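You operate a simulated robot arm through the tools that you are given. There is no shell and no other tool.

Carry out the task below with a simulated two-armed robot. There is one attempt and no reset: what you move stays moved.

JOB
Find the PITTED grain in the grey tray and save its picture.
Fine: dimmer at 6, zoom 3; the screen names the surface; one picture only.

The check looks at the end state, three seconds after you hand in, the way a careful person would. Anything else that was tipped, shoved, dropped, spilled or broken makes it a failure.

ROBOT AND FRAMES
Two 7-joint arms with fingered hands on one trunk that stands fixed in place. Base frame: the origin is at the foot of the trunk, x ahead of it, y to its left, z up. Lengths are in mm, angles in rad, forces in N, time in s.
The left shoulder is at [60, 177, 975], the right one opposite. Payload 4 kg a hand.
Tool frame (each hand has its own): the origin (TCP) lies between the finger pads and is the grasp point; the fingertips stand 37 mm ahead of it; z points along the fingers, y is the line along which they close. The gripper opens to 124 mm. The gripper's body begins 43 mm behind the TCP. The gripper is a hand of 3 fingers: y runs from the thumb to the fingers, the wrist lies at [-15, -108, -202] in the tool frame.
Orientation is that of the tool frame in the base frame, as a unit quaternion [w, x, y, z]. With the fingers straight down and the wrist toward the robot, the tool's x, y and z point along [0, 1, 0], [1, 0, 0] and [0, 0, -1] of the base frame.

CONTROLS
- The arms move only by the tool nudge_tool. It takes "left_plan", "right_plan" or both (then of equal length, played together; a hand with none holds still); each is text: rows parted by semicolons, each of 6 numbers parted by spaces: the shift along the base's x, y, z in mm, then the turn, a rotation vector about the base's x, y, z in rad. In form: tx ty tz ax ay az; .... A call has 1 to 20 rows; each row shifts and turns the commanded pose from where the row before left it. Rows are played at 5 a second. More than 50 mm and 0.15 rad between two rows, and nothing of the call is played. A pose out of reach is approached as far as the arm can. The call stops where the force on the tool passes 60 N (or 10 N more than at its start, if that is more) or the arm is blocked; 0.2 s more then pass. In this call time passes only in rows, and 0.2 s behind the last. It gives the time, the measured TCP pose, the force on the tool (base axes), the opening and the grip force at its end, in the units of the frame above (readings bear some noise), with the torque about the TCP (base axes, N m) and any sound that the robot's microphone picked up, and new pictures: "show" is both (left out), scene, wrist or none (wrist: the cameras of the hands that moved).
- Cameras (640 x 400 px; columns grow to the right, rows downward): "scene" is now at [49.3, 39.2, 1634.5]; the picture's right is [0.44, -0.90, 0.00], its down [-0.52, -0.25, -0.82] and it looks along [0.73, 0.36, -0.58] (base axes); focal length 253 px, centre (320, 200). "left" rides on the left gripper at [-64, -76, -137] in its tool frame; the picture's right is [-0.84, -0.26, 0.48], its down [0.48, -0.76, 0.43] and it looks along [0.26, 0.60, 0.76] (tool axes); focal length 256 px, centre (320, 200). "right" rides on the right gripper at [64, -76, -137] in its tool frame; the picture's right is [-0.84, 0.26, -0.48], its down [-0.48, -0.76, 0.43] and it looks along [-0.26, 0.60, 0.76] (tool axes); focal length 256 px, centre (320, 200). There is no depth. A picture from a camera that has moved, and an enlarged one, comes with that camera's place and axes in the base frame and with its lens.
- raise_lower(by): slides the trunk up (or, below 0, down) by that many mm; the arms and the scene camera ride with it, the base frame stays. It gives what a move gives, with no picture.
- curl_fingers(index, middle, thumb_bend, thumb_turn, hand): sets how far each is bent, from 0 (flat) to 100 (curled in); at 30 the hand is open as for a grip, at 70 the pads meet at the TCP. One left out holds its place. A second passes; each finger stops where it meets its share of the squeeze, and holds until it gets a number again. It is the only way to open and close the hand. It gives what a move gives, with no picture; readings hold the bend of each and the force on the fingers (four entries, about 0 where the hand has none), thumb and palm. thumb_turn goes from beside the hand (0) to across from the fingers (100), as for a grip.
- turn_head(pan, tilt): turns the head with the scene camera to pan (to the left, within 1.501 rad either way) and tilt (down, from -0.506 to 1.204), counted from straight ahead of the robot. It gives what a move gives, and a new picture of the scene camera.
- inspect(camera, box): a new picture of the part [left, top, right, bottom] of that camera's present view, enlarged. It takes no simulated time.
- sign_off(): hands the job in; it is judged then, once.

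Places have to be worked out from the pictures, the camera data and where the tool is seen. Open the grippers and draw the arms clear of the work before you hand the job in, unless the task says otherwise.

The tools are called after "Request:" as a command line: name --argument value ..., lists and objects as JSON in quotes. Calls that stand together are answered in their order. nudge_tool: Moves the arms, as the interface text tells. Its arguments: {"type":"object","properties":{"left_plan":{"type":"string"},"right_plan":{"type":"string"},"show":{"type":"string","enum":["both","scene","wrist","none"]}},"required":[]} The other tools are called the same way: raise_lower (by) slides the trunk up or down; curl_fingers (index, middle, thumb_bend, thumb_turn, hand) moves the fingers one by one; turn_head (pan, tilt) turns the head that bears the scene camera; inspect (camera, box) takes an enlarged picture of a part of a camera's view; sign_off () hands the job in.

At the start:

```text
time: 0.0
left_position: [440.0, 518.0, 1365.3]
left_tcp_rot: [0.0, 0.707, 0.707, 0.0]
left_force: [-0.4, -0.1, 0.1]
left_moment: [-0.01, -0.02, -0.03]
left_grip_width: 123.7
left_gripper_force: 0.0
left_shape: jaw
left_bend: [30.0, 30.0, 30.0, 98.0]
left_finger forces: [0.0, 0.1, 0.0, 0.0, 0.0, 0.0]
right_position: [514.2, 79.3, 1304.8]
right_tcp_rot: [0.0, 0.707, 0.707, 0.0]
right_force: [-0.2, -0.4, 0.6]
right_moment: [-0.03, -0.03, -0.02]
right_grip_width: 123.7
right_gripper_force: 0.1
right_shape: jaw
right_bend: [30.0, 30.0, 30.0, 98.0]
right_finger forces: [0.0, 0.0, 0.1, 0.1, 0.0, 0.0]
trunk travel left (down, up): [-500.0, 90.0]
head pan, tilt: [0.452, 0.616]
```

scene: 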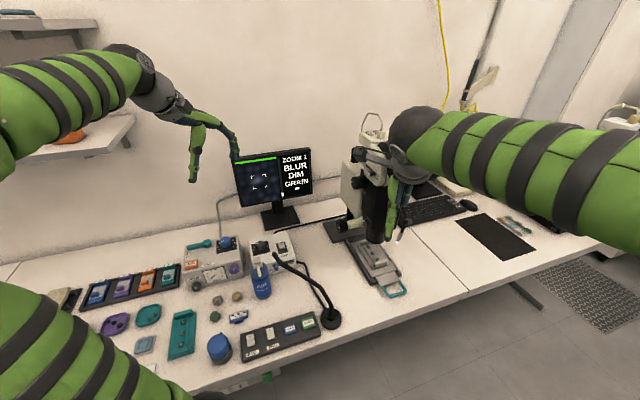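
right: 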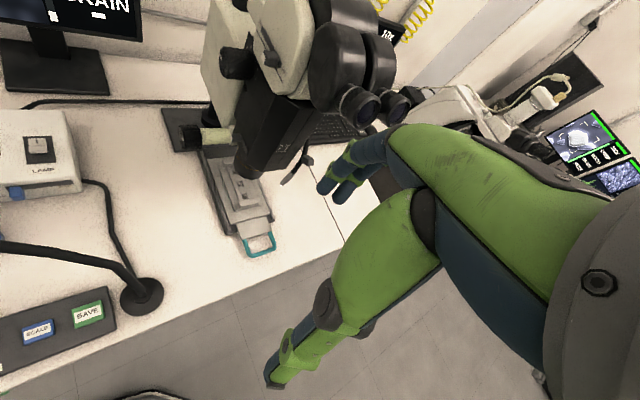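
left: 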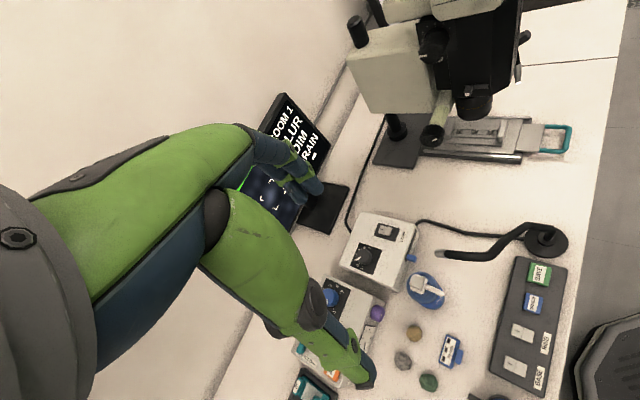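

I start by looking closely at the scene to identify the instruments: microscope, lamp dimmer, zoom, screen, keypad, and tray.

Request:
inspect --camera "scene" --box '[180, 140, 420, 300]'

Request:
inspect --camera "scene" --box '[50, 220, 350, 390]'

Request:
inspect --camera "left" --box '[320, 200, 580, 400]'

Request:
inspect --camera "right" --box '[140, 0, 440, 280]'

Request:
inspect --camera "left" --box '[320, 0, 620, 200]'

```text
2.50 times, centred on (300, 220) of scene
camera zoom: at [49.3, 39.2, 1634.5], right [0.44, -0.9, 0.0], down [-0.52, -0.25, -0.82], along [0.73, 0.36, -0.58], focal length 633 px, centre (370, 150)
```

zoom: 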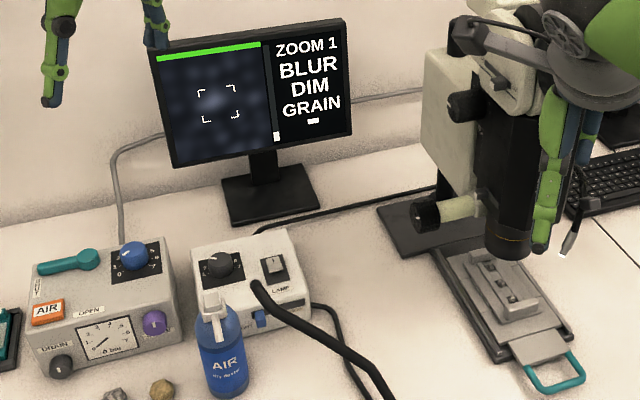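

```text
2.13 times, centred on (200, 305) of scene
camera zoom: at [49.3, 39.2, 1634.5], right [0.44, -0.9, 0.0], down [-0.52, -0.25, -0.82], along [0.73, 0.36, -0.58], focal length 540 px, centre (576, -24)
```

zoom: 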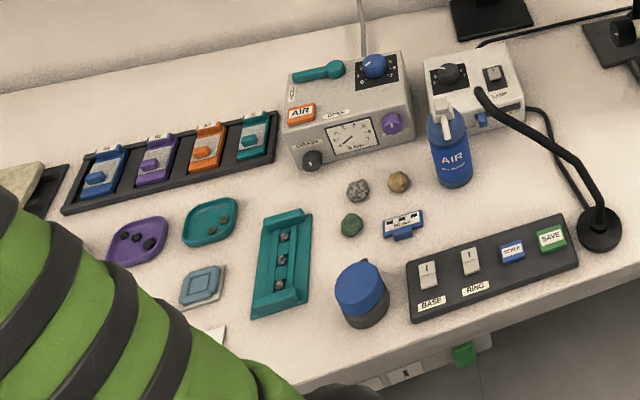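

```text
2.00 times, centred on (450, 300) of left
camera zoom: at [364.1, 454.2, 1502.4], right [-0.26, -0.84, -0.48], down [-0.76, 0.48, -0.43], along [0.6, 0.26, -0.76], focal length 512 px, centre (60, 0)
```

zoom: 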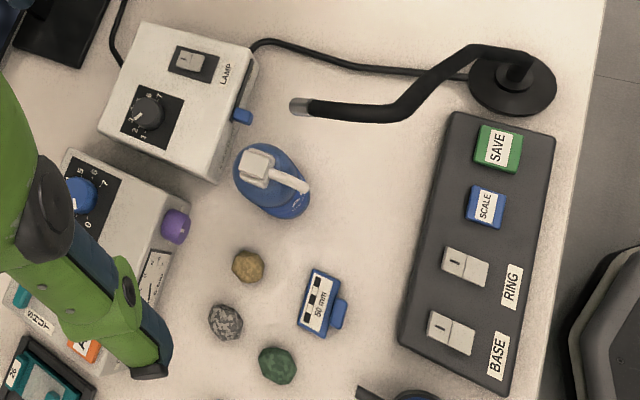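

```text
1.43 times, centred on (290, 140) of right
camera zoom: at [438.0, 144.5, 1441.2], right [0.26, -0.84, 0.48], down [-0.76, -0.48, -0.43], along [0.6, -0.26, -0.76], focal length 366 px, centre (363, 286)
```

zoom: 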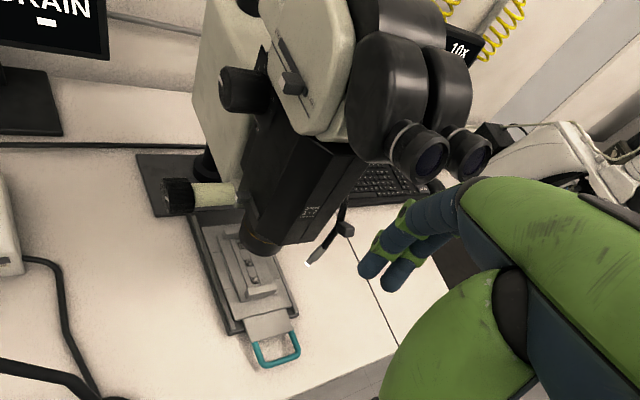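

```text
2.00 times, centred on (470, 100) of left
camera zoom: at [364.1, 454.2, 1502.4], right [-0.26, -0.84, -0.48], down [-0.76, 0.48, -0.43], along [0.6, 0.26, -0.76], focal length 512 px, centre (20, 400)
```

zoom: 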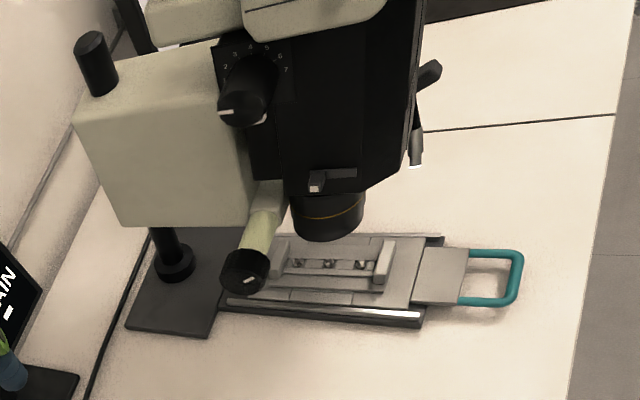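

The grey tray appears to already be on the microscope stage, with a teal handle near (700, 31, 790). I need finer views of the dials, the screen and the stage.

Request:
inspect --camera "left" --box '[340, 0, 480, 90]'

Request:
inspect --camera "left" --box '[410, 90, 590, 190]'

Request:
inspect --camera "left" --box '[340, 200, 480, 300]'

Request:
inspect --camera "scene" --box '[230, 140, 320, 210]'

Request:
inspect --camera "scene" --box '[180, 230, 310, 300]'

Request:
inspect --camera "right" --box '[180, 80, 340, 190]'

Request:
inspect --camera "right" --box '[540, 80, 640, 220]'

```text
4.44 times, centred on (410, 45) of left
camera zoom: at [364.1, 454.2, 1502.4], right [-0.26, -0.84, -0.48], down [-0.76, 0.48, -0.43], along [0.6, 0.26, -0.76], focal length 1138 px, centre (-80, 889)
```

zoom: 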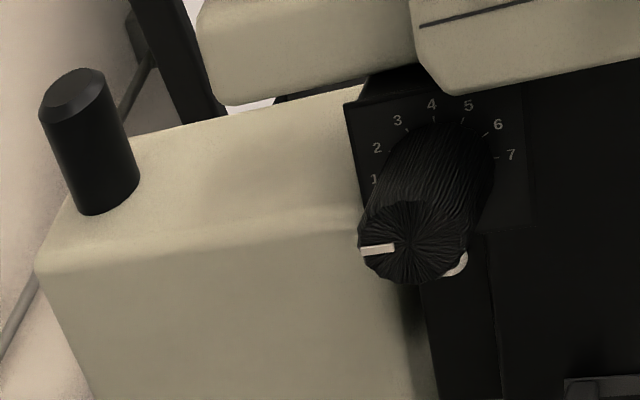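

```text
3.56 times, centred on (500, 140) of left
camera zoom: at [364.1, 454.2, 1502.4], right [-0.26, -0.84, -0.48], down [-0.76, 0.48, -0.43], along [0.6, 0.26, -0.76], focal length 910 px, centre (-320, 413)
```

zoom: 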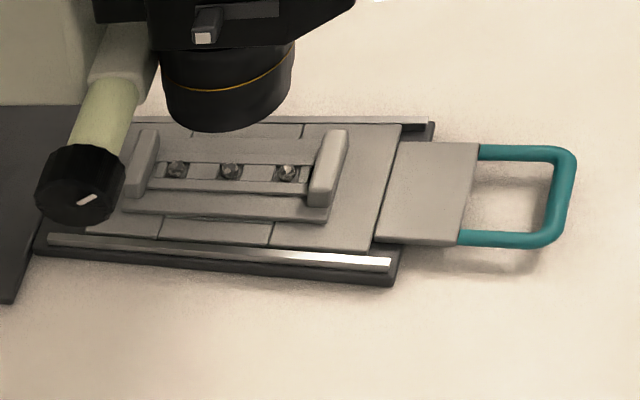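

```text
4.00 times, centred on (410, 250) of left
camera zoom: at [364.1, 454.2, 1502.4], right [-0.26, -0.84, -0.48], down [-0.76, 0.48, -0.43], along [0.6, 0.26, -0.76], focal length 1024 px, centre (-40, 0)
```

zoom: 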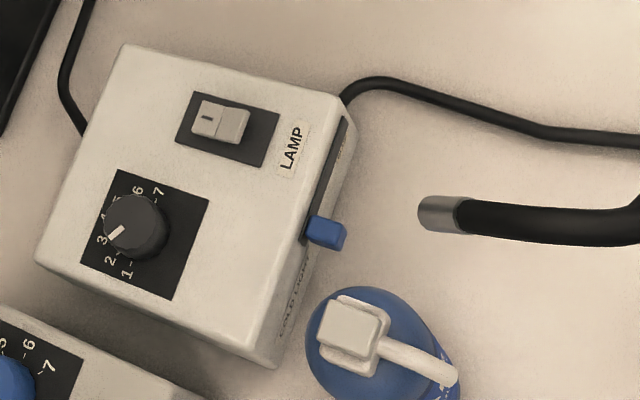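

```text
5.71 times, centred on (275, 175) of scene
camera zoom: at [49.3, 39.2, 1634.5], right [0.44, -0.9, 0.0], down [-0.52, -0.25, -0.82], along [0.73, 0.36, -0.58], focal length 1447 px, centre (577, 343)
```

zoom: 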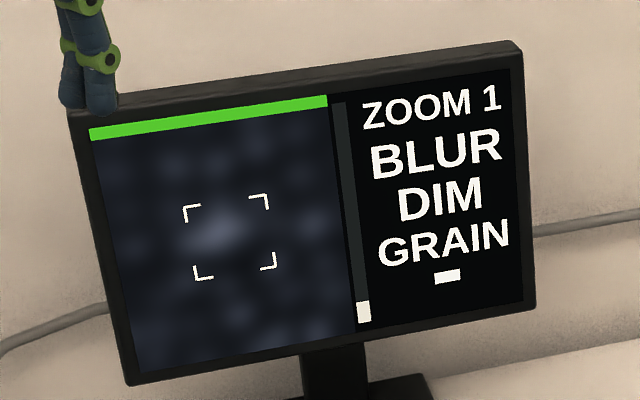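

```text
4.92 times, centred on (245, 265) of scene
camera zoom: at [49.3, 39.2, 1634.5], right [0.44, -0.9, 0.0], down [-0.52, -0.25, -0.82], along [0.73, 0.36, -0.58], focal length 1246 px, centre (689, -120)
```

zoom: 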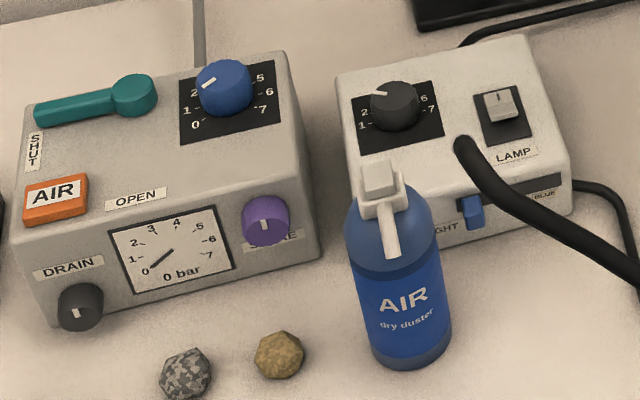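

```text
3.64 times, centred on (260, 135) of right
camera zoom: at [438.0, 144.5, 1441.2], right [0.26, -0.84, 0.48], down [-0.76, -0.48, -0.43], along [0.6, -0.26, -0.76], focal length 931 px, centre (538, 436)
```

zoom: 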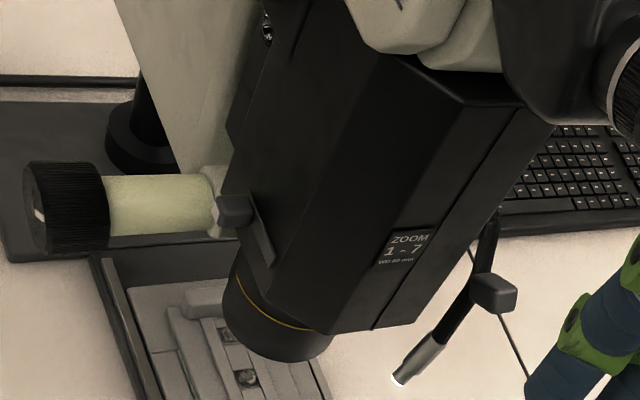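

```text
2.86 times, centred on (590, 150) of right
camera zoom: at [438.0, 144.5, 1441.2], right [0.26, -0.84, 0.48], down [-0.76, -0.48, -0.43], along [0.6, -0.26, -0.76], focal length 731 px, centre (-451, 343)
```

zoom: 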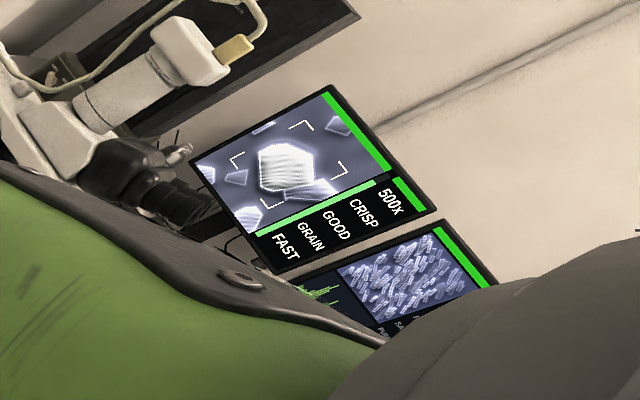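

The zoom knob is at about (826, 266, 1142), the black side knob at about (797, 305, 943), and the dimmer is on the lamp box top. I move the right arm aside to clear the view of the microscope.

Request:
nudge_tool --right_plan "-20 -50 0 0 0 0;-20 -50 0 0 0 0;-20 -50 0 0 0 0;0 -50 0 0 0 0;0 -50 0 0 0 0;0 -50 0 0 0 0;0 -30 0 0 0 0" --show "both"

```text
refused: row 1 steps farther than a row can; nothing moved
```

A row's shift is limited to 50 mm total, so I use smaller rows.

Request:
nudge_tool --right_plan "-15 -45 0 0 0 0;-15 -45 0 0 0 0;-15 -45 0 0 0 0;-15 -45 0 0 0 0;0 -48 0 0 0 0;0 -48 0 0 0 0;0 -48 0 0 0 0" --show "both"

```text
time: 1.6
left_position: [440.0, 518.7, 1366.5]
left_tcp_rot: [0.0, 0.707, 0.707, 0.0]
left_force: [0.2, 0.4, -0.3]
left_moment: [0.0, 0.0, -0.01]
left_grip_width: 123.6
left_gripper_force: 0.1
left_shape: jaw
left_bend: [30.0, 30.0, 30.0, 98.0]
left_finger forces: [0.0, 0.0, 0.1, 0.0, 0.0, 0.0]
right_position: [454.8, -245.8, 1306.7]
right_tcp_rot: [0.001, 0.706, 0.708, 0.0]
right_force: [-0.1, -0.6, -0.3]
right_moment: [-0.03, 0.02, 0.01]
right_grip_width: 123.8
right_gripper_force: 0.2
right_shape: jaw
right_bend: [30.0, 30.0, 30.0, 98.0]
right_finger forces: [0.0, 0.0, 0.1, 0.0, 0.0, 0.0]
trunk travel left (down, up): [-500.0, 90.0]
head pan, tilt: [0.452, 0.616]
camera scene: at [48.9, 38.4, 1634.5], right [0.44, -0.9, 0.0], down [-0.52, -0.25, -0.82], along [0.73, 0.36, -0.58], focal length 253 px, centre (320, 200)
camera right: at [377.0, -180.6, 1441.7], right [0.26, -0.84, 0.48], down [-0.76, -0.48, -0.43], along [0.6, -0.25, -0.76], focal length 256 px, centre (320, 200)
```

scene: 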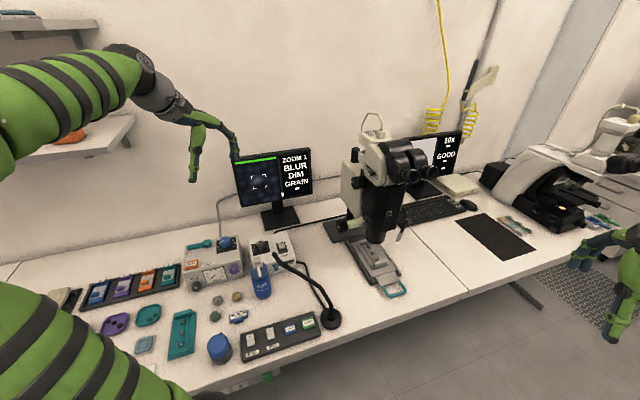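
right: 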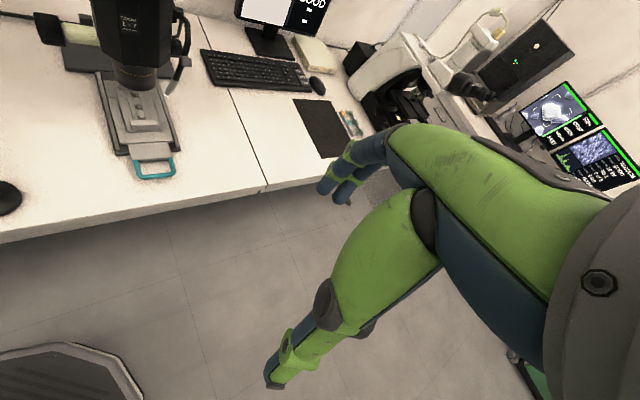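

Now I can see the whole microscope; I zoom into the various parts.

Request:
inspect --camera "scene" --box '[330, 110, 430, 180]'

Request:
inspect --camera "scene" --box '[320, 170, 420, 300]'

Request:
inspect --camera "right" --box '[30, 0, 230, 190]'

Request:
inspect --camera "scene" --box '[240, 300, 330, 360]'

Request:
inspect --camera "scene" --box '[420, 120, 640, 250]'

```text
5.71 times, centred on (380, 145) of scene
camera zoom: at [48.9, 38.4, 1634.5], right [0.44, -0.9, 0.0], down [-0.52, -0.25, -0.82], along [0.73, 0.36, -0.58], focal length 1447 px, centre (-23, 514)
```

zoom: 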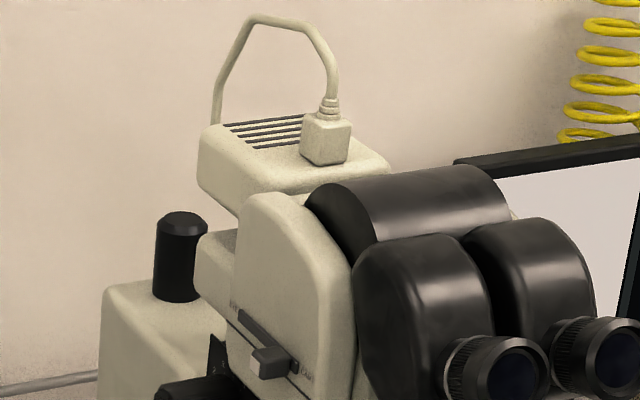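

```text
3.08 times, centred on (370, 235) of scene
camera zoom: at [48.9, 38.4, 1634.5], right [0.44, -0.9, 0.0], down [-0.52, -0.25, -0.82], along [0.73, 0.36, -0.58], focal length 779 px, centre (166, 92)
```

zoom: 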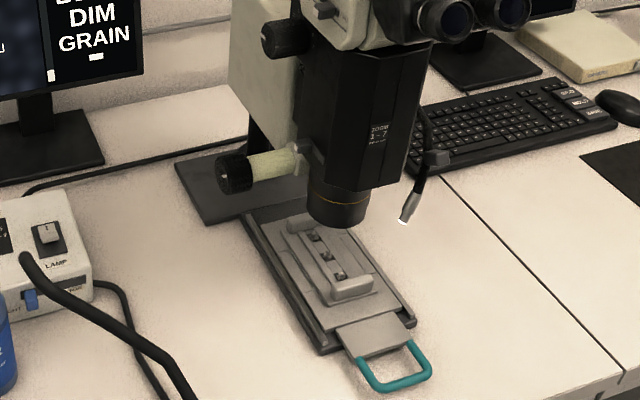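

```text
2.11 times, centred on (130, 95) of right
camera zoom: at [377.0, -180.6, 1441.7], right [0.26, -0.84, 0.48], down [-0.76, -0.48, -0.43], along [0.6, -0.25, -0.76], focal length 539 px, centre (720, 421)
```

zoom: 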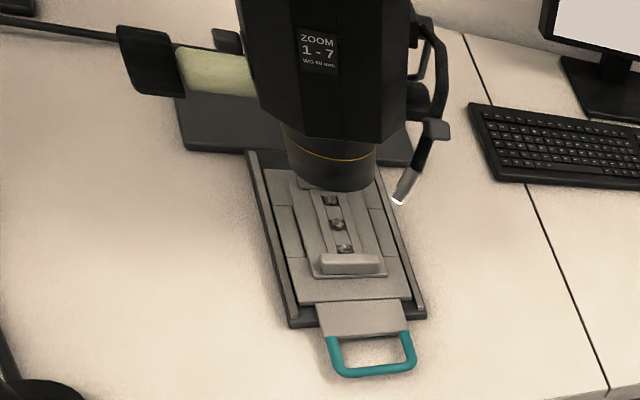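

```text
6.67 times, centred on (285, 330) of scene
camera zoom: at [48.9, 38.4, 1634.5], right [0.44, -0.9, 0.0], down [-0.52, -0.25, -0.82], along [0.73, 0.36, -0.58], focal length 1688 px, centre (553, -667)
```

zoom: 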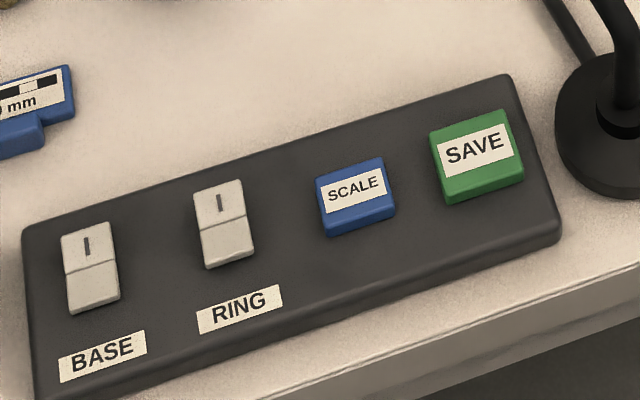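

```text
2.91 times, centred on (530, 185) of scene
camera zoom: at [48.9, 38.4, 1634.5], right [0.44, -0.9, 0.0], down [-0.52, -0.25, -0.82], along [0.73, 0.36, -0.58], focal length 736 px, centre (-291, 244)
```

zoom: 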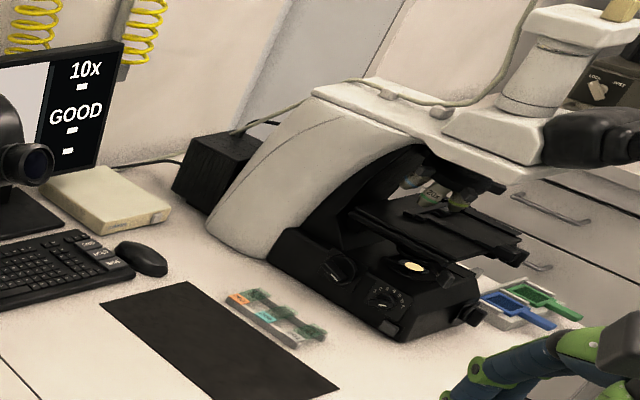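

The microscope faces about (-0.76, -0.65), its zoom and focus knobs are on its left side, and I estimate the lamp dimmer at about (628, 611, 848). I bring the left hand nearer above the lamp box for a closer look.

Request:
nudge_tool --left_plan "20 14 -40 0 0 0;20 14 -40 0 0 0;20 14 -40 0 0 0;20 14 -40 0 0 0;10 10 -20 0 0 0" --show "both"

```text
time: 2.8
left_position: [530.8, 585.1, 1184.5]
left_tcp_rot: [-0.001, 0.707, 0.707, 0.001]
left_force: [0.7, 0.9, 0.8]
left_moment: [0.04, -0.01, 0.01]
left_grip_width: 123.6
left_gripper_force: 0.0
left_shape: jaw
left_bend: [30.0, 30.0, 30.0, 98.0]
left_finger forces: [0.0, 0.0, 0.1, 0.0, 0.0, 0.0]
right_position: [454.5, -245.4, 1304.8]
right_tcp_rot: [0.0, 0.707, 0.708, 0.0]
right_force: [-0.1, -0.9, 0.4]
right_moment: [-0.01, -0.01, 0.03]
right_grip_width: 123.4
right_gripper_force: 0.0
right_shape: jaw
right_bend: [30.0, 30.0, 30.0, 98.0]
right_finger forces: [0.0, 0.1, 0.0, 0.1, 0.1, 0.0]
trunk travel left (down, up): [-500.0, 90.0]
head pan, tilt: [0.452, 0.616]
camera scene: at [49.5, 39.3, 1634.5], right [0.44, -0.9, 0.0], down [-0.52, -0.25, -0.82], along [0.73, 0.36, -0.58], focal length 253 px, centre (320, 200)
camera left: at [454.1, 520.7, 1321.3], right [-0.26, -0.84, -0.48], down [-0.76, 0.48, -0.43], along [0.6, 0.26, -0.76], focal length 256 px, centre (320, 200)
```

scene: 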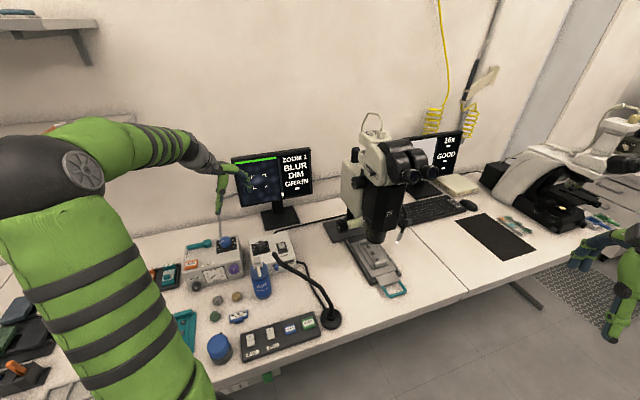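
left: 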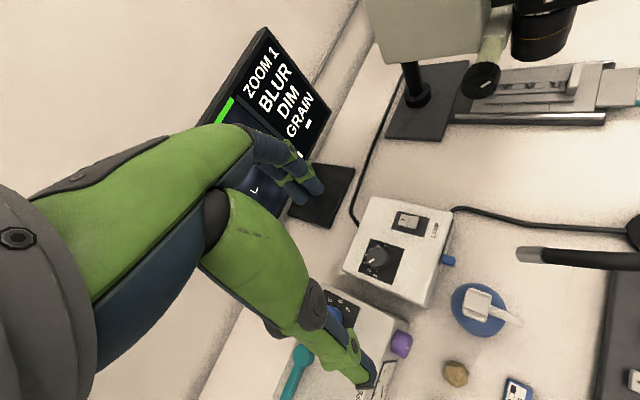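

The elbow stays high and left, clear of the table. I zoom in on the lamp box from here.

Request:
inspect --camera "left" --box '[340, 190, 460, 290]'

Request:
inspect --camera "left" --box '[360, 230, 400, 290]'

Request:
inspect --camera "scene" --box '[240, 225, 310, 300]'

```text
4.00 times, centred on (400, 240) of left
camera zoom: at [454.1, 520.7, 1321.3], right [-0.26, -0.84, -0.48], down [-0.76, 0.48, -0.43], along [0.6, 0.26, -0.76], focal length 1024 px, centre (0, 40)
```

zoom: 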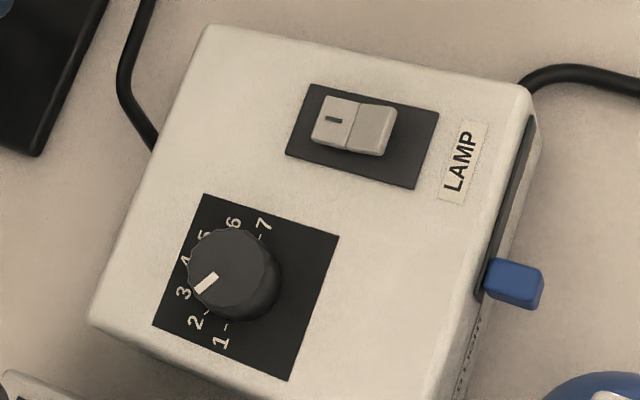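

```text
6.67 times, centred on (380, 260) of left
camera zoom: at [454.1, 520.7, 1321.3], right [-0.26, -0.84, -0.48], down [-0.76, 0.48, -0.43], along [0.6, 0.26, -0.76], focal length 1707 px, centre (-80, -200)
```

zoom: 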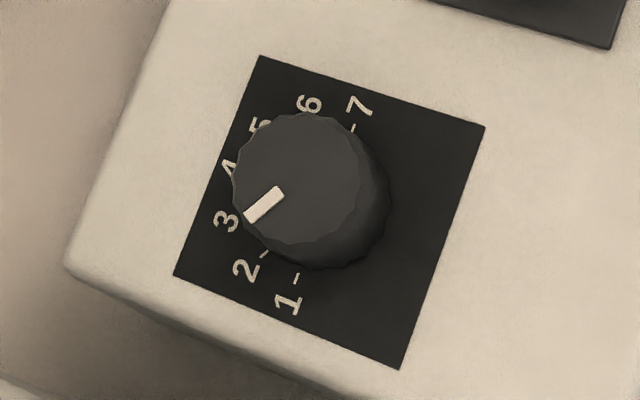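

```text
5.33 times, centred on (275, 262) of scene
camera zoom: at [49.5, 39.3, 1634.5], right [0.44, -0.9, 0.0], down [-0.52, -0.25, -0.82], along [0.73, 0.36, -0.58], focal length 1350 px, centre (560, -133)
```

zoom: 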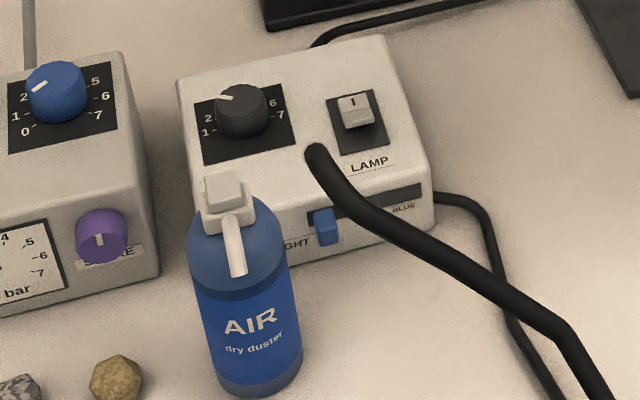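

The dimmer is at 3, in a 30°-per-step dial increasing clockwise, and the knob top centre is about (632, 606, 860), 43 mm wide. I test how the fingers look when partly closed before descending.

Request:
curl_fingers --hand "left" --index 46 --middle 46 --thumb_bend 46

Request:
nudge_tool --left_plan "30 5 0 0 0 0.14;30 5 -20 0 0 0.14;20 5 -30 0 0 0.14;15 5 -40 0 0 0.14;5 1 -40 0 0 0.14;0 0 -40 0 0 0" --show "both"

```text
time: 3.8
left_position: [530.5, 584.2, 1185.3]
left_tcp_rot: [0.0, 0.707, 0.707, 0.0]
left_force: [-0.7, 0.3, 0.0]
left_moment: [-0.01, 0.01, 0.04]
left_grip_width: 75.1
left_gripper_force: 0.0
left_shape: fingers
left_bend: [46.0, 46.0, 46.0, 98.0]
left_finger forces: [0.1, 0.0, 0.0, 0.0, 0.1, 0.0]
right_position: [452.8, -245.5, 1306.5]
right_tcp_rot: [-0.001, 0.707, 0.707, 0.0]
right_force: [-0.7, 0.2, -0.2]
right_moment: [0.01, -0.02, -0.01]
right_grip_width: 123.9
right_gripper_force: 0.1
right_shape: jaw
right_bend: [30.0, 30.0, 30.0, 98.0]
right_finger forces: [0.0, 0.0, 0.0, 0.0, 0.0, 0.0]
trunk travel left (down, up): [-500.0, 90.0]
head pan, tilt: [0.452, 0.616]
```

```text
time: 5.2
left_position: [628.7, 606.3, 1013.6]
left_tcp_rot: [0.001, 0.421, 0.907, 0.0]
left_force: [0.1, -0.3, 1.4]
left_moment: [0.02, -0.01, 0.01]
left_grip_width: 74.8
left_gripper_force: 0.1
left_shape: fingers
left_bend: [46.0, 46.0, 46.0, 98.0]
left_finger forces: [0.0, 0.0, 0.1, 0.0, 0.1, 0.0]
right_position: [454.0, -244.3, 1306.6]
right_tcp_rot: [0.0, 0.707, 0.707, 0.0]
right_force: [-0.5, -0.6, 0.4]
right_moment: [-0.02, -0.03, -0.02]
right_grip_width: 123.8
right_gripper_force: 0.2
right_shape: jaw
right_bend: [30.0, 30.0, 30.0, 98.0]
right_finger forces: [0.0, 0.0, 0.0, 0.0, 0.1, 0.1]
trunk travel left (down, up): [-500.0, 90.0]
head pan, tilt: [0.452, 0.616]
camera scene: at [49.7, 40.0, 1634.5], right [0.44, -0.9, 0.0], down [-0.52, -0.25, -0.82], along [0.73, 0.36, -0.58], focal length 253 px, centre (320, 200)
camera left: at [613.4, 508.9, 1150.3], right [0.34, -0.81, -0.48], down [-0.89, -0.12, -0.43], along [0.29, 0.58, -0.76], focal length 256 px, centre (320, 200)
```

scene: 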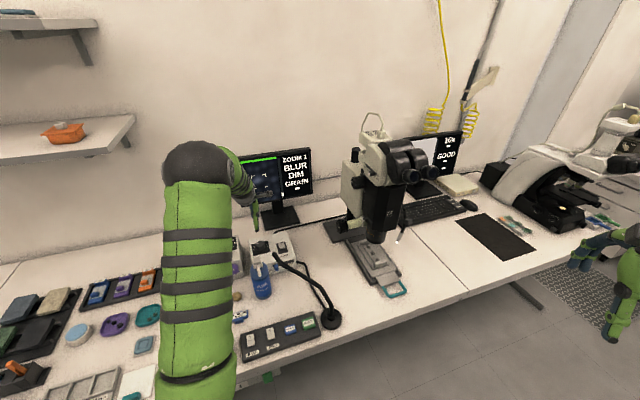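
left: 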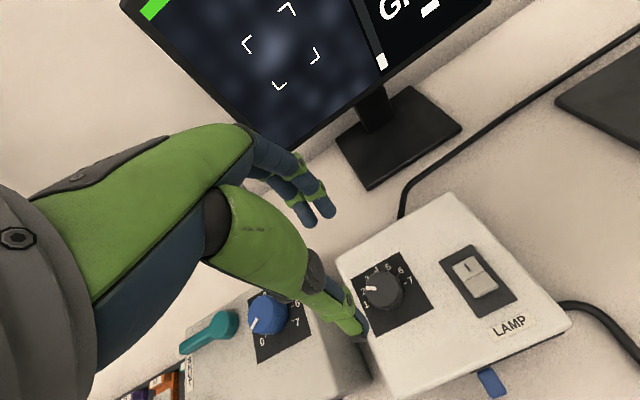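

The new view confirms the knob axis at about (632.5, 605.5). I descend above it and check the fingers around the knob.

Request:
nudge_tool --left_plan "3 -1 -40 0 0 0;0 0 -40 0 0 0;0 0 -20 0 0 0;0 0 -15 0 0 0" --show "both"

Request:
inspect --camera "left" --box '[240, 180, 480, 400]'

Request:
inspect --camera "scene" --box '[220, 190, 320, 310]'

```text
time: 6.2
left_position: [633.5, 605.2, 899.9]
left_tcp_rot: [0.0, 0.422, 0.907, 0.0]
left_force: [0.4, 0.5, -0.1]
left_moment: [0.06, 0.01, 0.0]
left_grip_width: 74.8
left_gripper_force: 0.0
left_shape: fingers
left_bend: [46.0, 46.0, 46.0, 98.0]
left_finger forces: [0.1, 0.0, 0.0, 0.1, 0.0, 0.1]
right_position: [452.6, -243.3, 1304.7]
right_tcp_rot: [0.0, 0.707, 0.707, 0.0]
right_force: [0.1, -1.5, 0.7]
right_moment: [0.03, -0.05, 0.01]
right_grip_width: 123.5
right_gripper_force: 0.0
right_shape: jaw
right_bend: [30.0, 30.0, 30.0, 98.0]
right_finger forces: [0.0, 0.1, 0.0, 0.0, 0.1, 0.1]
trunk travel left (down, up): [-500.0, 90.0]
head pan, tilt: [0.452, 0.616]
camera scene: at [49.5, 39.3, 1634.5], right [0.44, -0.9, 0.0], down [-0.52, -0.25, -0.82], along [0.73, 0.36, -0.58], focal length 253 px, centre (320, 200)
camera left: at [616.3, 506.7, 1036.3], right [0.34, -0.81, -0.48], down [-0.89, -0.12, -0.43], along [0.29, 0.58, -0.76], focal length 256 px, centre (320, 200)
```

scene: 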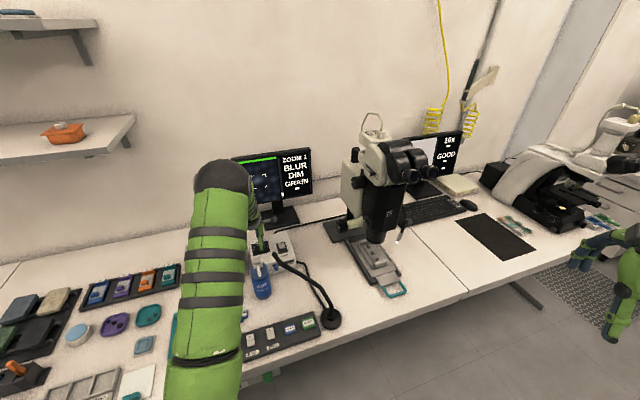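
left: 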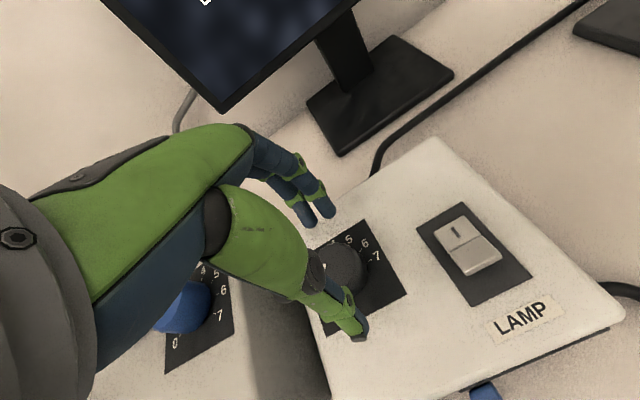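

```text
1.82 times, centred on (360, 290) of left
camera zoom: at [616.3, 506.7, 1036.3], right [0.34, -0.81, -0.48], down [-0.89, -0.12, -0.43], along [0.29, 0.58, -0.76], focal length 465 px, centre (247, 36)
```

zoom: 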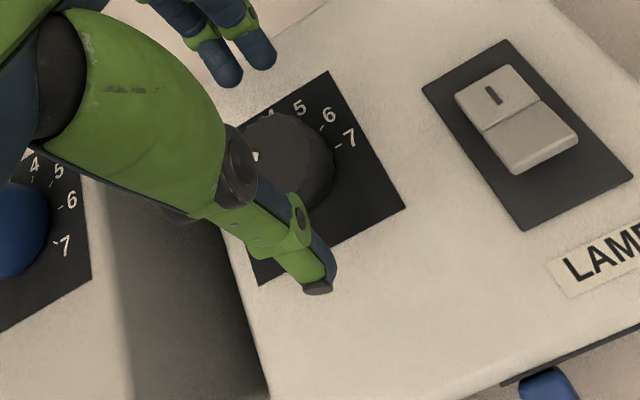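

```text
3.33 times, centred on (270, 250) of scene
camera zoom: at [49.5, 39.3, 1634.5], right [0.44, -0.9, 0.0], down [-0.52, -0.25, -0.82], along [0.73, 0.36, -0.58], focal length 844 px, centre (487, 33)
```

zoom: 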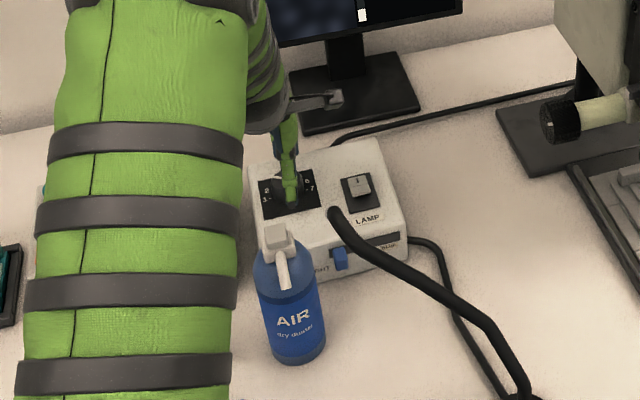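

The fingers straddle the knob. I lower 9 mm more and close gently on the knob.

Request:
nudge_tool --left_plan "-0.5 0 -5 0 0 0;0 0 -4 0 0 0" --show "wrist"

Request:
curl_fingers --hand "left" --index 54 --middle 54 --thumb_bend 54

Request:
inspect --camera "left" --box '[240, 180, 480, 400]'

```text
time: 6.8
left_position: [632.9, 604.0, 891.7]
left_tcp_rot: [-0.001, 0.422, 0.907, 0.0]
left_force: [0.4, -0.9, -0.1]
left_moment: [-0.04, -0.01, -0.01]
left_grip_width: 75.1
left_gripper_force: 0.0
left_shape: fingers
left_bend: [46.0, 46.0, 46.0, 98.0]
left_finger forces: [0.0, 0.1, 0.0, 0.0, 0.0, 0.0]
right_position: [453.4, -244.7, 1306.7]
right_tcp_rot: [0.001, 0.707, 0.708, -0.001]
right_force: [-0.3, 1.1, 0.8]
right_moment: [0.0, -0.02, -0.05]
right_grip_width: 123.4
right_gripper_force: 0.2
right_shape: jaw
right_bend: [30.0, 30.0, 30.0, 98.0]
right_finger forces: [0.1, 0.0, 0.0, 0.1, 0.0, 0.0]
trunk travel left (down, up): [-500.0, 90.0]
head pan, tilt: [0.452, 0.616]
camera left: at [615.6, 506.2, 1028.1], right [0.34, -0.81, -0.48], down [-0.89, -0.12, -0.43], along [0.29, 0.58, -0.76], focal length 256 px, centre (320, 200)
```

left: 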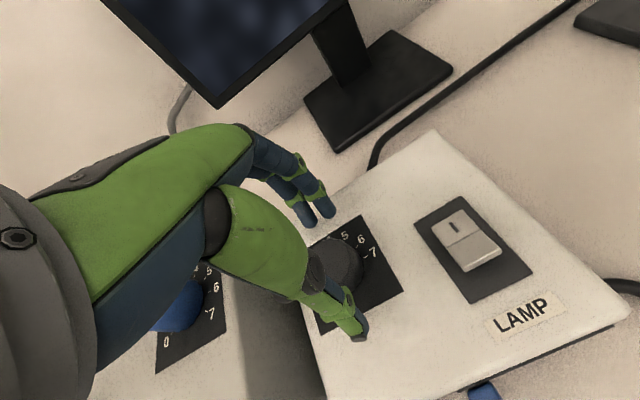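

```text
time: 7.8
left_position: [632.3, 604.7, 892.6]
left_tcp_rot: [0.0, 0.422, 0.907, 0.001]
left_force: [0.4, -0.3, 0.2]
left_moment: [-0.03, 0.01, 0.02]
left_grip_width: 50.1
left_gripper_force: 0.0
left_shape: fingers
left_bend: [54.0, 54.0, 54.0, 98.0]
left_finger forces: [0.0, 0.1, 0.0, 0.0, 0.0, 0.0]
right_position: [453.3, -244.5, 1305.9]
right_tcp_rot: [-0.001, 0.708, 0.707, 0.001]
right_force: [0.7, -0.5, 0.4]
right_moment: [0.03, 0.0, -0.03]
right_grip_width: 123.7
right_gripper_force: 0.1
right_shape: jaw
right_bend: [30.0, 30.0, 30.0, 98.0]
right_finger forces: [0.1, 0.0, 0.0, 0.0, 0.0, 0.0]
trunk travel left (down, up): [-500.0, 90.0]
head pan, tilt: [0.452, 0.616]
```

```text
1.82 times, centred on (360, 290) of left
camera zoom: at [615.5, 506.3, 1028.0], right [0.34, -0.81, -0.48], down [-0.89, -0.12, -0.43], along [0.29, 0.58, -0.76], focal length 465 px, centre (247, 36)
```

zoom: 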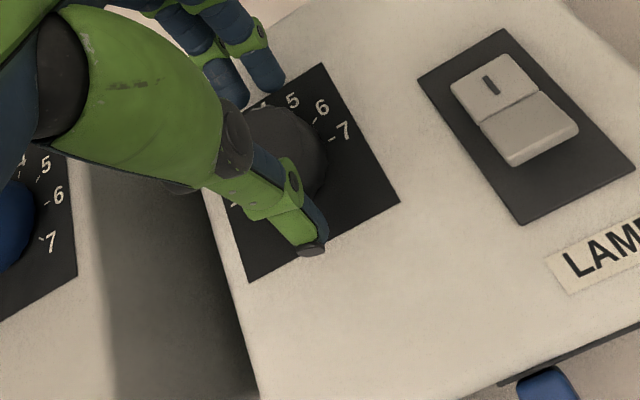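

No contact yet at a 50 mm opening. I close a bit more.

Request:
curl_fingers --hand "left" --index 59 --middle 59 --thumb_bend 59

Request:
inspect --camera "left" --box '[240, 180, 480, 400]'

```text
time: 8.8
left_position: [631.3, 603.4, 891.3]
left_tcp_rot: [0.0, 0.422, 0.906, -0.001]
left_force: [0.6, -0.5, 0.1]
left_moment: [-0.04, 0.0, 0.01]
left_grip_width: 35.0
left_gripper_force: 0.0
left_shape: fingers
left_bend: [59.0, 59.0, 59.0, 98.0]
left_finger forces: [0.0, 0.3, 0.0, 0.1, 0.5, 0.0]
right_position: [452.7, -244.3, 1305.4]
right_tcp_rot: [0.0, 0.707, 0.707, 0.0]
right_force: [0.3, 0.4, 0.2]
right_moment: [-0.01, -0.06, 0.02]
right_grip_width: 123.4
right_gripper_force: 0.1
right_shape: jaw
right_bend: [30.0, 30.0, 30.0, 98.0]
right_finger forces: [0.0, 0.0, 0.1, 0.1, 0.1, 0.1]
trunk travel left (down, up): [-500.0, 90.0]
head pan, tilt: [0.452, 0.616]
```

```text
1.82 times, centred on (360, 290) of left
camera zoom: at [615.5, 506.3, 1028.0], right [0.34, -0.81, -0.48], down [-0.89, -0.12, -0.43], along [0.29, 0.58, -0.76], focal length 465 px, centre (247, 36)
```

zoom: 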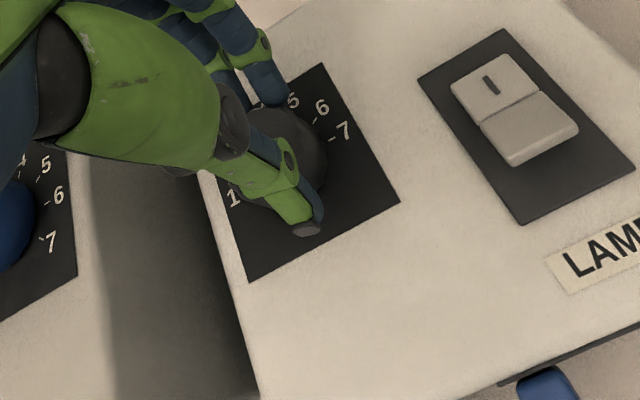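

Light contact begins. I squeeze a bit further.

Request:
curl_fingers --hand "left" --index 64 --middle 64 --thumb_bend 64

Request:
inspect --camera "left" --box '[240, 180, 480, 400]'

Request:
inspect --camera "scene" --box '[230, 140, 330, 280]'

```text
time: 9.8
left_position: [632.0, 605.3, 891.7]
left_tcp_rot: [0.0, 0.421, 0.907, 0.0]
left_force: [1.8, 1.8, 0.6]
left_moment: [0.07, -0.11, 0.01]
left_grip_width: 29.5
left_gripper_force: 5.9
left_shape: fingers
left_bend: [62.0, 61.0, 62.0, 97.0]
left_finger forces: [2.7, 5.0, 0.0, 0.1, 4.5, 0.0]
right_position: [453.2, -244.9, 1307.2]
right_tcp_rot: [0.0, 0.707, 0.707, 0.0]
right_force: [-0.8, -0.8, 0.0]
right_moment: [0.0, -0.01, 0.02]
right_grip_width: 123.7
right_gripper_force: 0.1
right_shape: jaw
right_bend: [30.0, 30.0, 30.0, 98.0]
right_finger forces: [0.0, 0.1, 0.1, 0.0, 0.1, 0.0]
trunk travel left (down, up): [-500.0, 90.0]
head pan, tilt: [0.452, 0.616]
```

```text
1.82 times, centred on (360, 290) of left
camera zoom: at [615.6, 506.5, 1028.1], right [0.34, -0.81, -0.48], down [-0.89, -0.12, -0.43], along [0.29, 0.58, -0.76], focal length 465 px, centre (247, 36)
```

zoom: 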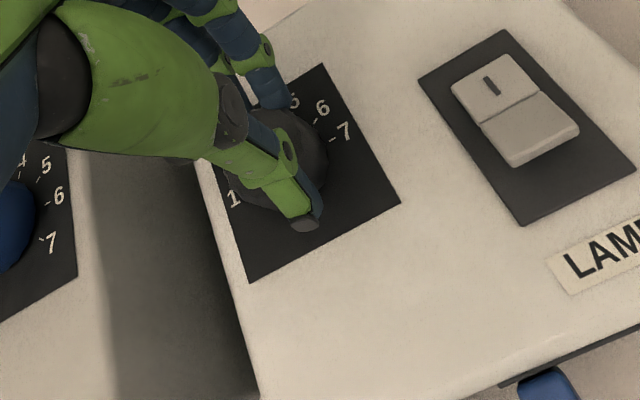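

```text
2.86 times, centred on (280, 210) of scene
camera zoom: at [49.5, 39.3, 1634.5], right [0.44, -0.9, 0.0], down [-0.52, -0.25, -0.82], along [0.73, 0.36, -0.58], focal length 723 px, centre (434, 171)
```

zoom: 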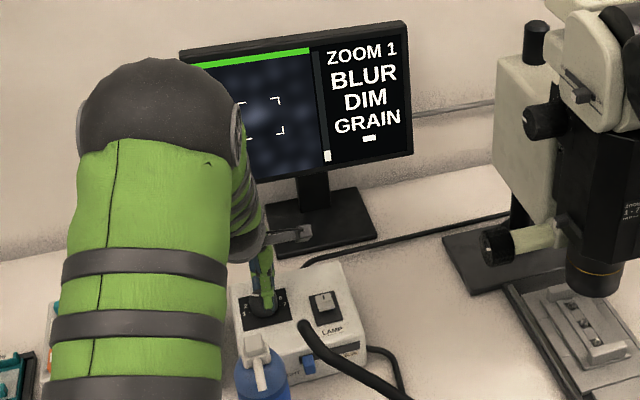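

The knob is held at about 5 N on all three fingers. I turn clockwise (negative about z) by about 0.45 rad and watch the pointer and the screen.

Request:
nudge_tool --left_plan "0 0 0 0 0 -0.1;0 0 0 0 0 -0.12;0 0 0 0 0 -0.12;0 0 0 0 0 -0.12" --show "both"

Request:
inspect --camera "left" --box '[240, 180, 480, 400]'

Request:
inspect --camera "scene" --box '[230, 140, 330, 280]'

```text
time: 10.8
left_position: [631.8, 604.9, 891.8]
left_tcp_rot: [0.0, 0.618, 0.786, 0.0]
left_force: [0.0, 1.1, 1.4]
left_moment: [0.04, -0.06, -0.01]
left_grip_width: 29.7
left_gripper_force: 6.0
left_shape: fingers
left_bend: [62.0, 61.0, 62.0, 97.0]
left_finger forces: [2.2, 4.4, 0.1, 0.0, 5.2, 0.1]
right_position: [453.6, -244.3, 1305.9]
right_tcp_rot: [0.001, 0.707, 0.707, 0.0]
right_force: [-0.6, 0.4, -0.2]
right_moment: [-0.05, -0.03, 0.02]
right_grip_width: 123.8
right_gripper_force: 0.0
right_shape: jaw
right_bend: [30.0, 30.0, 30.0, 98.0]
right_finger forces: [0.1, 0.0, 0.0, 0.1, 0.1, 0.0]
trunk travel left (down, up): [-500.0, 90.0]
head pan, tilt: [0.452, 0.616]
camera scene: at [49.1, 39.4, 1634.5], right [0.44, -0.9, 0.0], down [-0.52, -0.25, -0.82], along [0.73, 0.36, -0.58], focal length 253 px, centre (320, 200)
camera left: at [573.6, 524.0, 1028.3], right [-0.05, -0.87, -0.48], down [-0.85, 0.29, -0.43], along [0.52, 0.39, -0.76], focal length 256 px, centre (320, 200)
```

scene: 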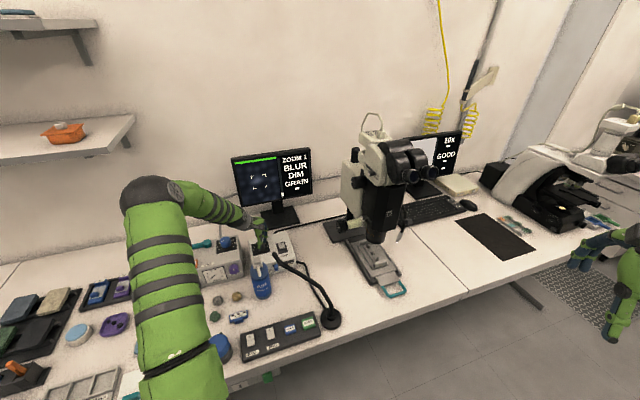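
left: 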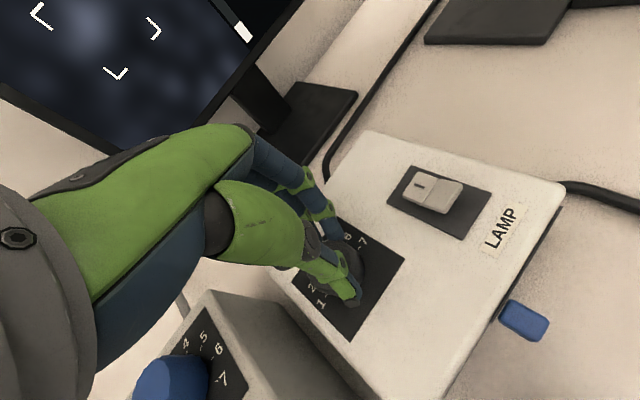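

```text
1.82 times, centred on (360, 290) of left
camera zoom: at [573.6, 524.0, 1028.3], right [-0.05, -0.87, -0.48], down [-0.85, 0.29, -0.43], along [0.52, 0.39, -0.76], focal length 465 px, centre (247, 36)
```

zoom: 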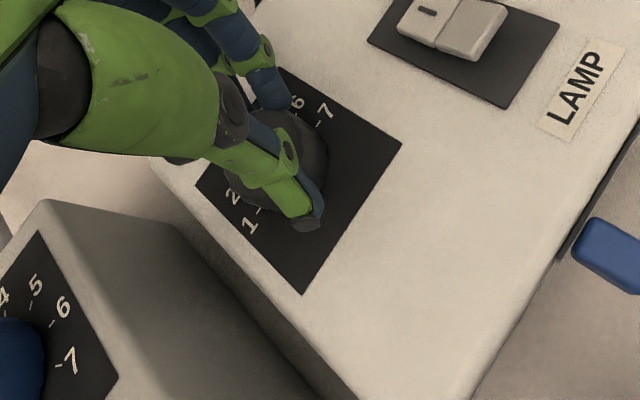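

```text
2.86 times, centred on (280, 210) of scene
camera zoom: at [49.1, 39.4, 1634.5], right [0.44, -0.9, 0.0], down [-0.52, -0.25, -0.82], along [0.73, 0.36, -0.58], focal length 723 px, centre (434, 171)
```

zoom: 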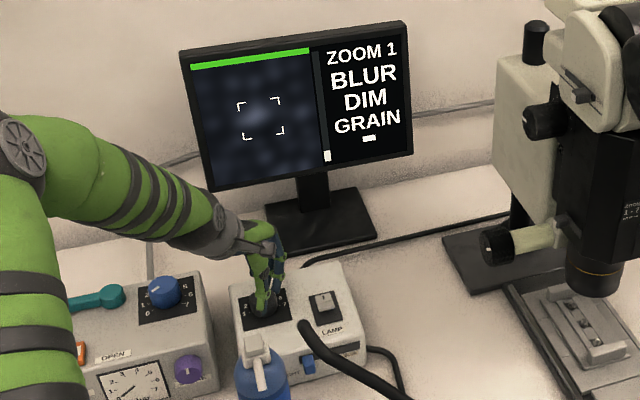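

The grip holds without slipping force. I continue the turn.

Request:
nudge_tool --left_plan "0 0 0 0 0 -0.12;0 0 0 0 0 -0.12;0 0 0 0 0 -0.12;0 0 0 0 0 -0.12" --show "both"

Request:
inspect --camera "scene" --box '[230, 140, 330, 280]'

Request:
inspect --camera "left" --box '[240, 180, 480, 400]'

```text
time: 11.8
left_position: [631.6, 603.6, 892.4]
left_tcp_rot: [0.0, 0.787, 0.617, 0.001]
left_force: [-2.0, -0.2, 0.1]
left_moment: [0.0, 0.07, -0.01]
left_grip_width: 29.2
left_gripper_force: 5.7
left_shape: fingers
left_bend: [62.0, 61.0, 62.0, 97.0]
left_finger forces: [2.0, 3.9, 0.0, 0.0, 6.2, 0.1]
right_position: [453.8, -244.7, 1305.6]
right_tcp_rot: [0.0, 0.707, 0.707, 0.0]
right_force: [-0.3, -0.3, -0.3]
right_moment: [0.04, 0.05, -0.02]
right_grip_width: 123.7
right_gripper_force: 0.0
right_shape: jaw
right_bend: [30.0, 30.0, 30.0, 98.0]
right_finger forces: [0.0, 0.0, 0.0, 0.0, 0.0, 0.0]
trunk travel left (down, up): [-500.0, 90.0]
head pan, tilt: [0.452, 0.616]
camera scene: at [49.0, 39.2, 1634.5], right [0.44, -0.9, 0.0], down [-0.52, -0.25, -0.82], along [0.73, 0.36, -0.58], focal length 253 px, centre (320, 200)
camera left: at [543.0, 560.1, 1028.5], right [-0.45, -0.75, -0.48], down [-0.62, 0.65, -0.43], along [0.64, 0.1, -0.76], focal length 256 px, centre (320, 200)
```

scene: 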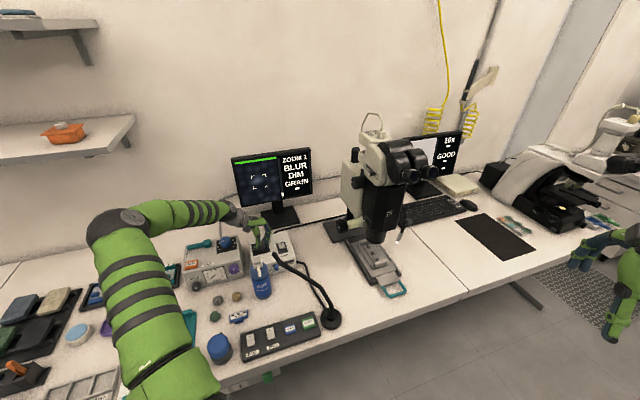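
left: 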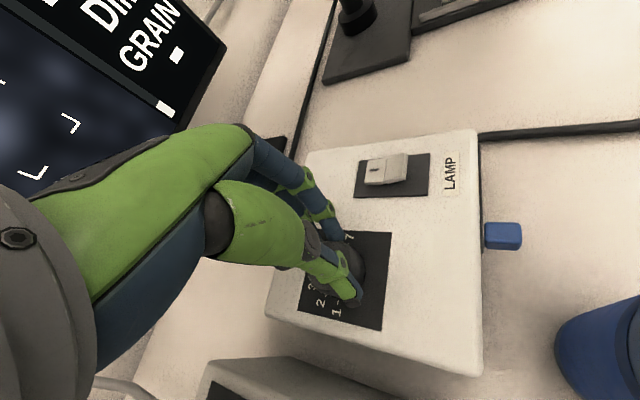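

```text
2.86 times, centred on (280, 210) of scene
camera zoom: at [49.0, 39.2, 1634.5], right [0.44, -0.9, 0.0], down [-0.52, -0.25, -0.82], along [0.73, 0.36, -0.58], focal length 723 px, centre (434, 171)
```

zoom: 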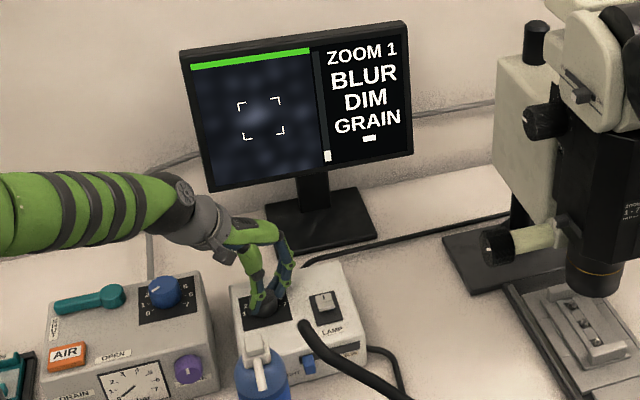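

```text
1.82 times, centred on (360, 290) of left
camera zoom: at [543.0, 560.1, 1028.5], right [-0.45, -0.75, -0.48], down [-0.62, 0.65, -0.43], along [0.64, 0.1, -0.76], focal length 465 px, centre (247, 36)
```

zoom: 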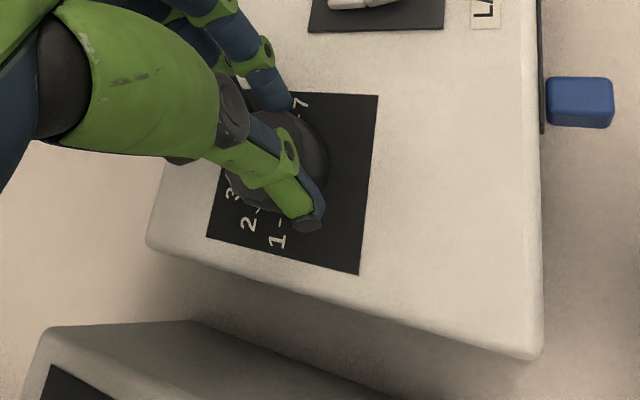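

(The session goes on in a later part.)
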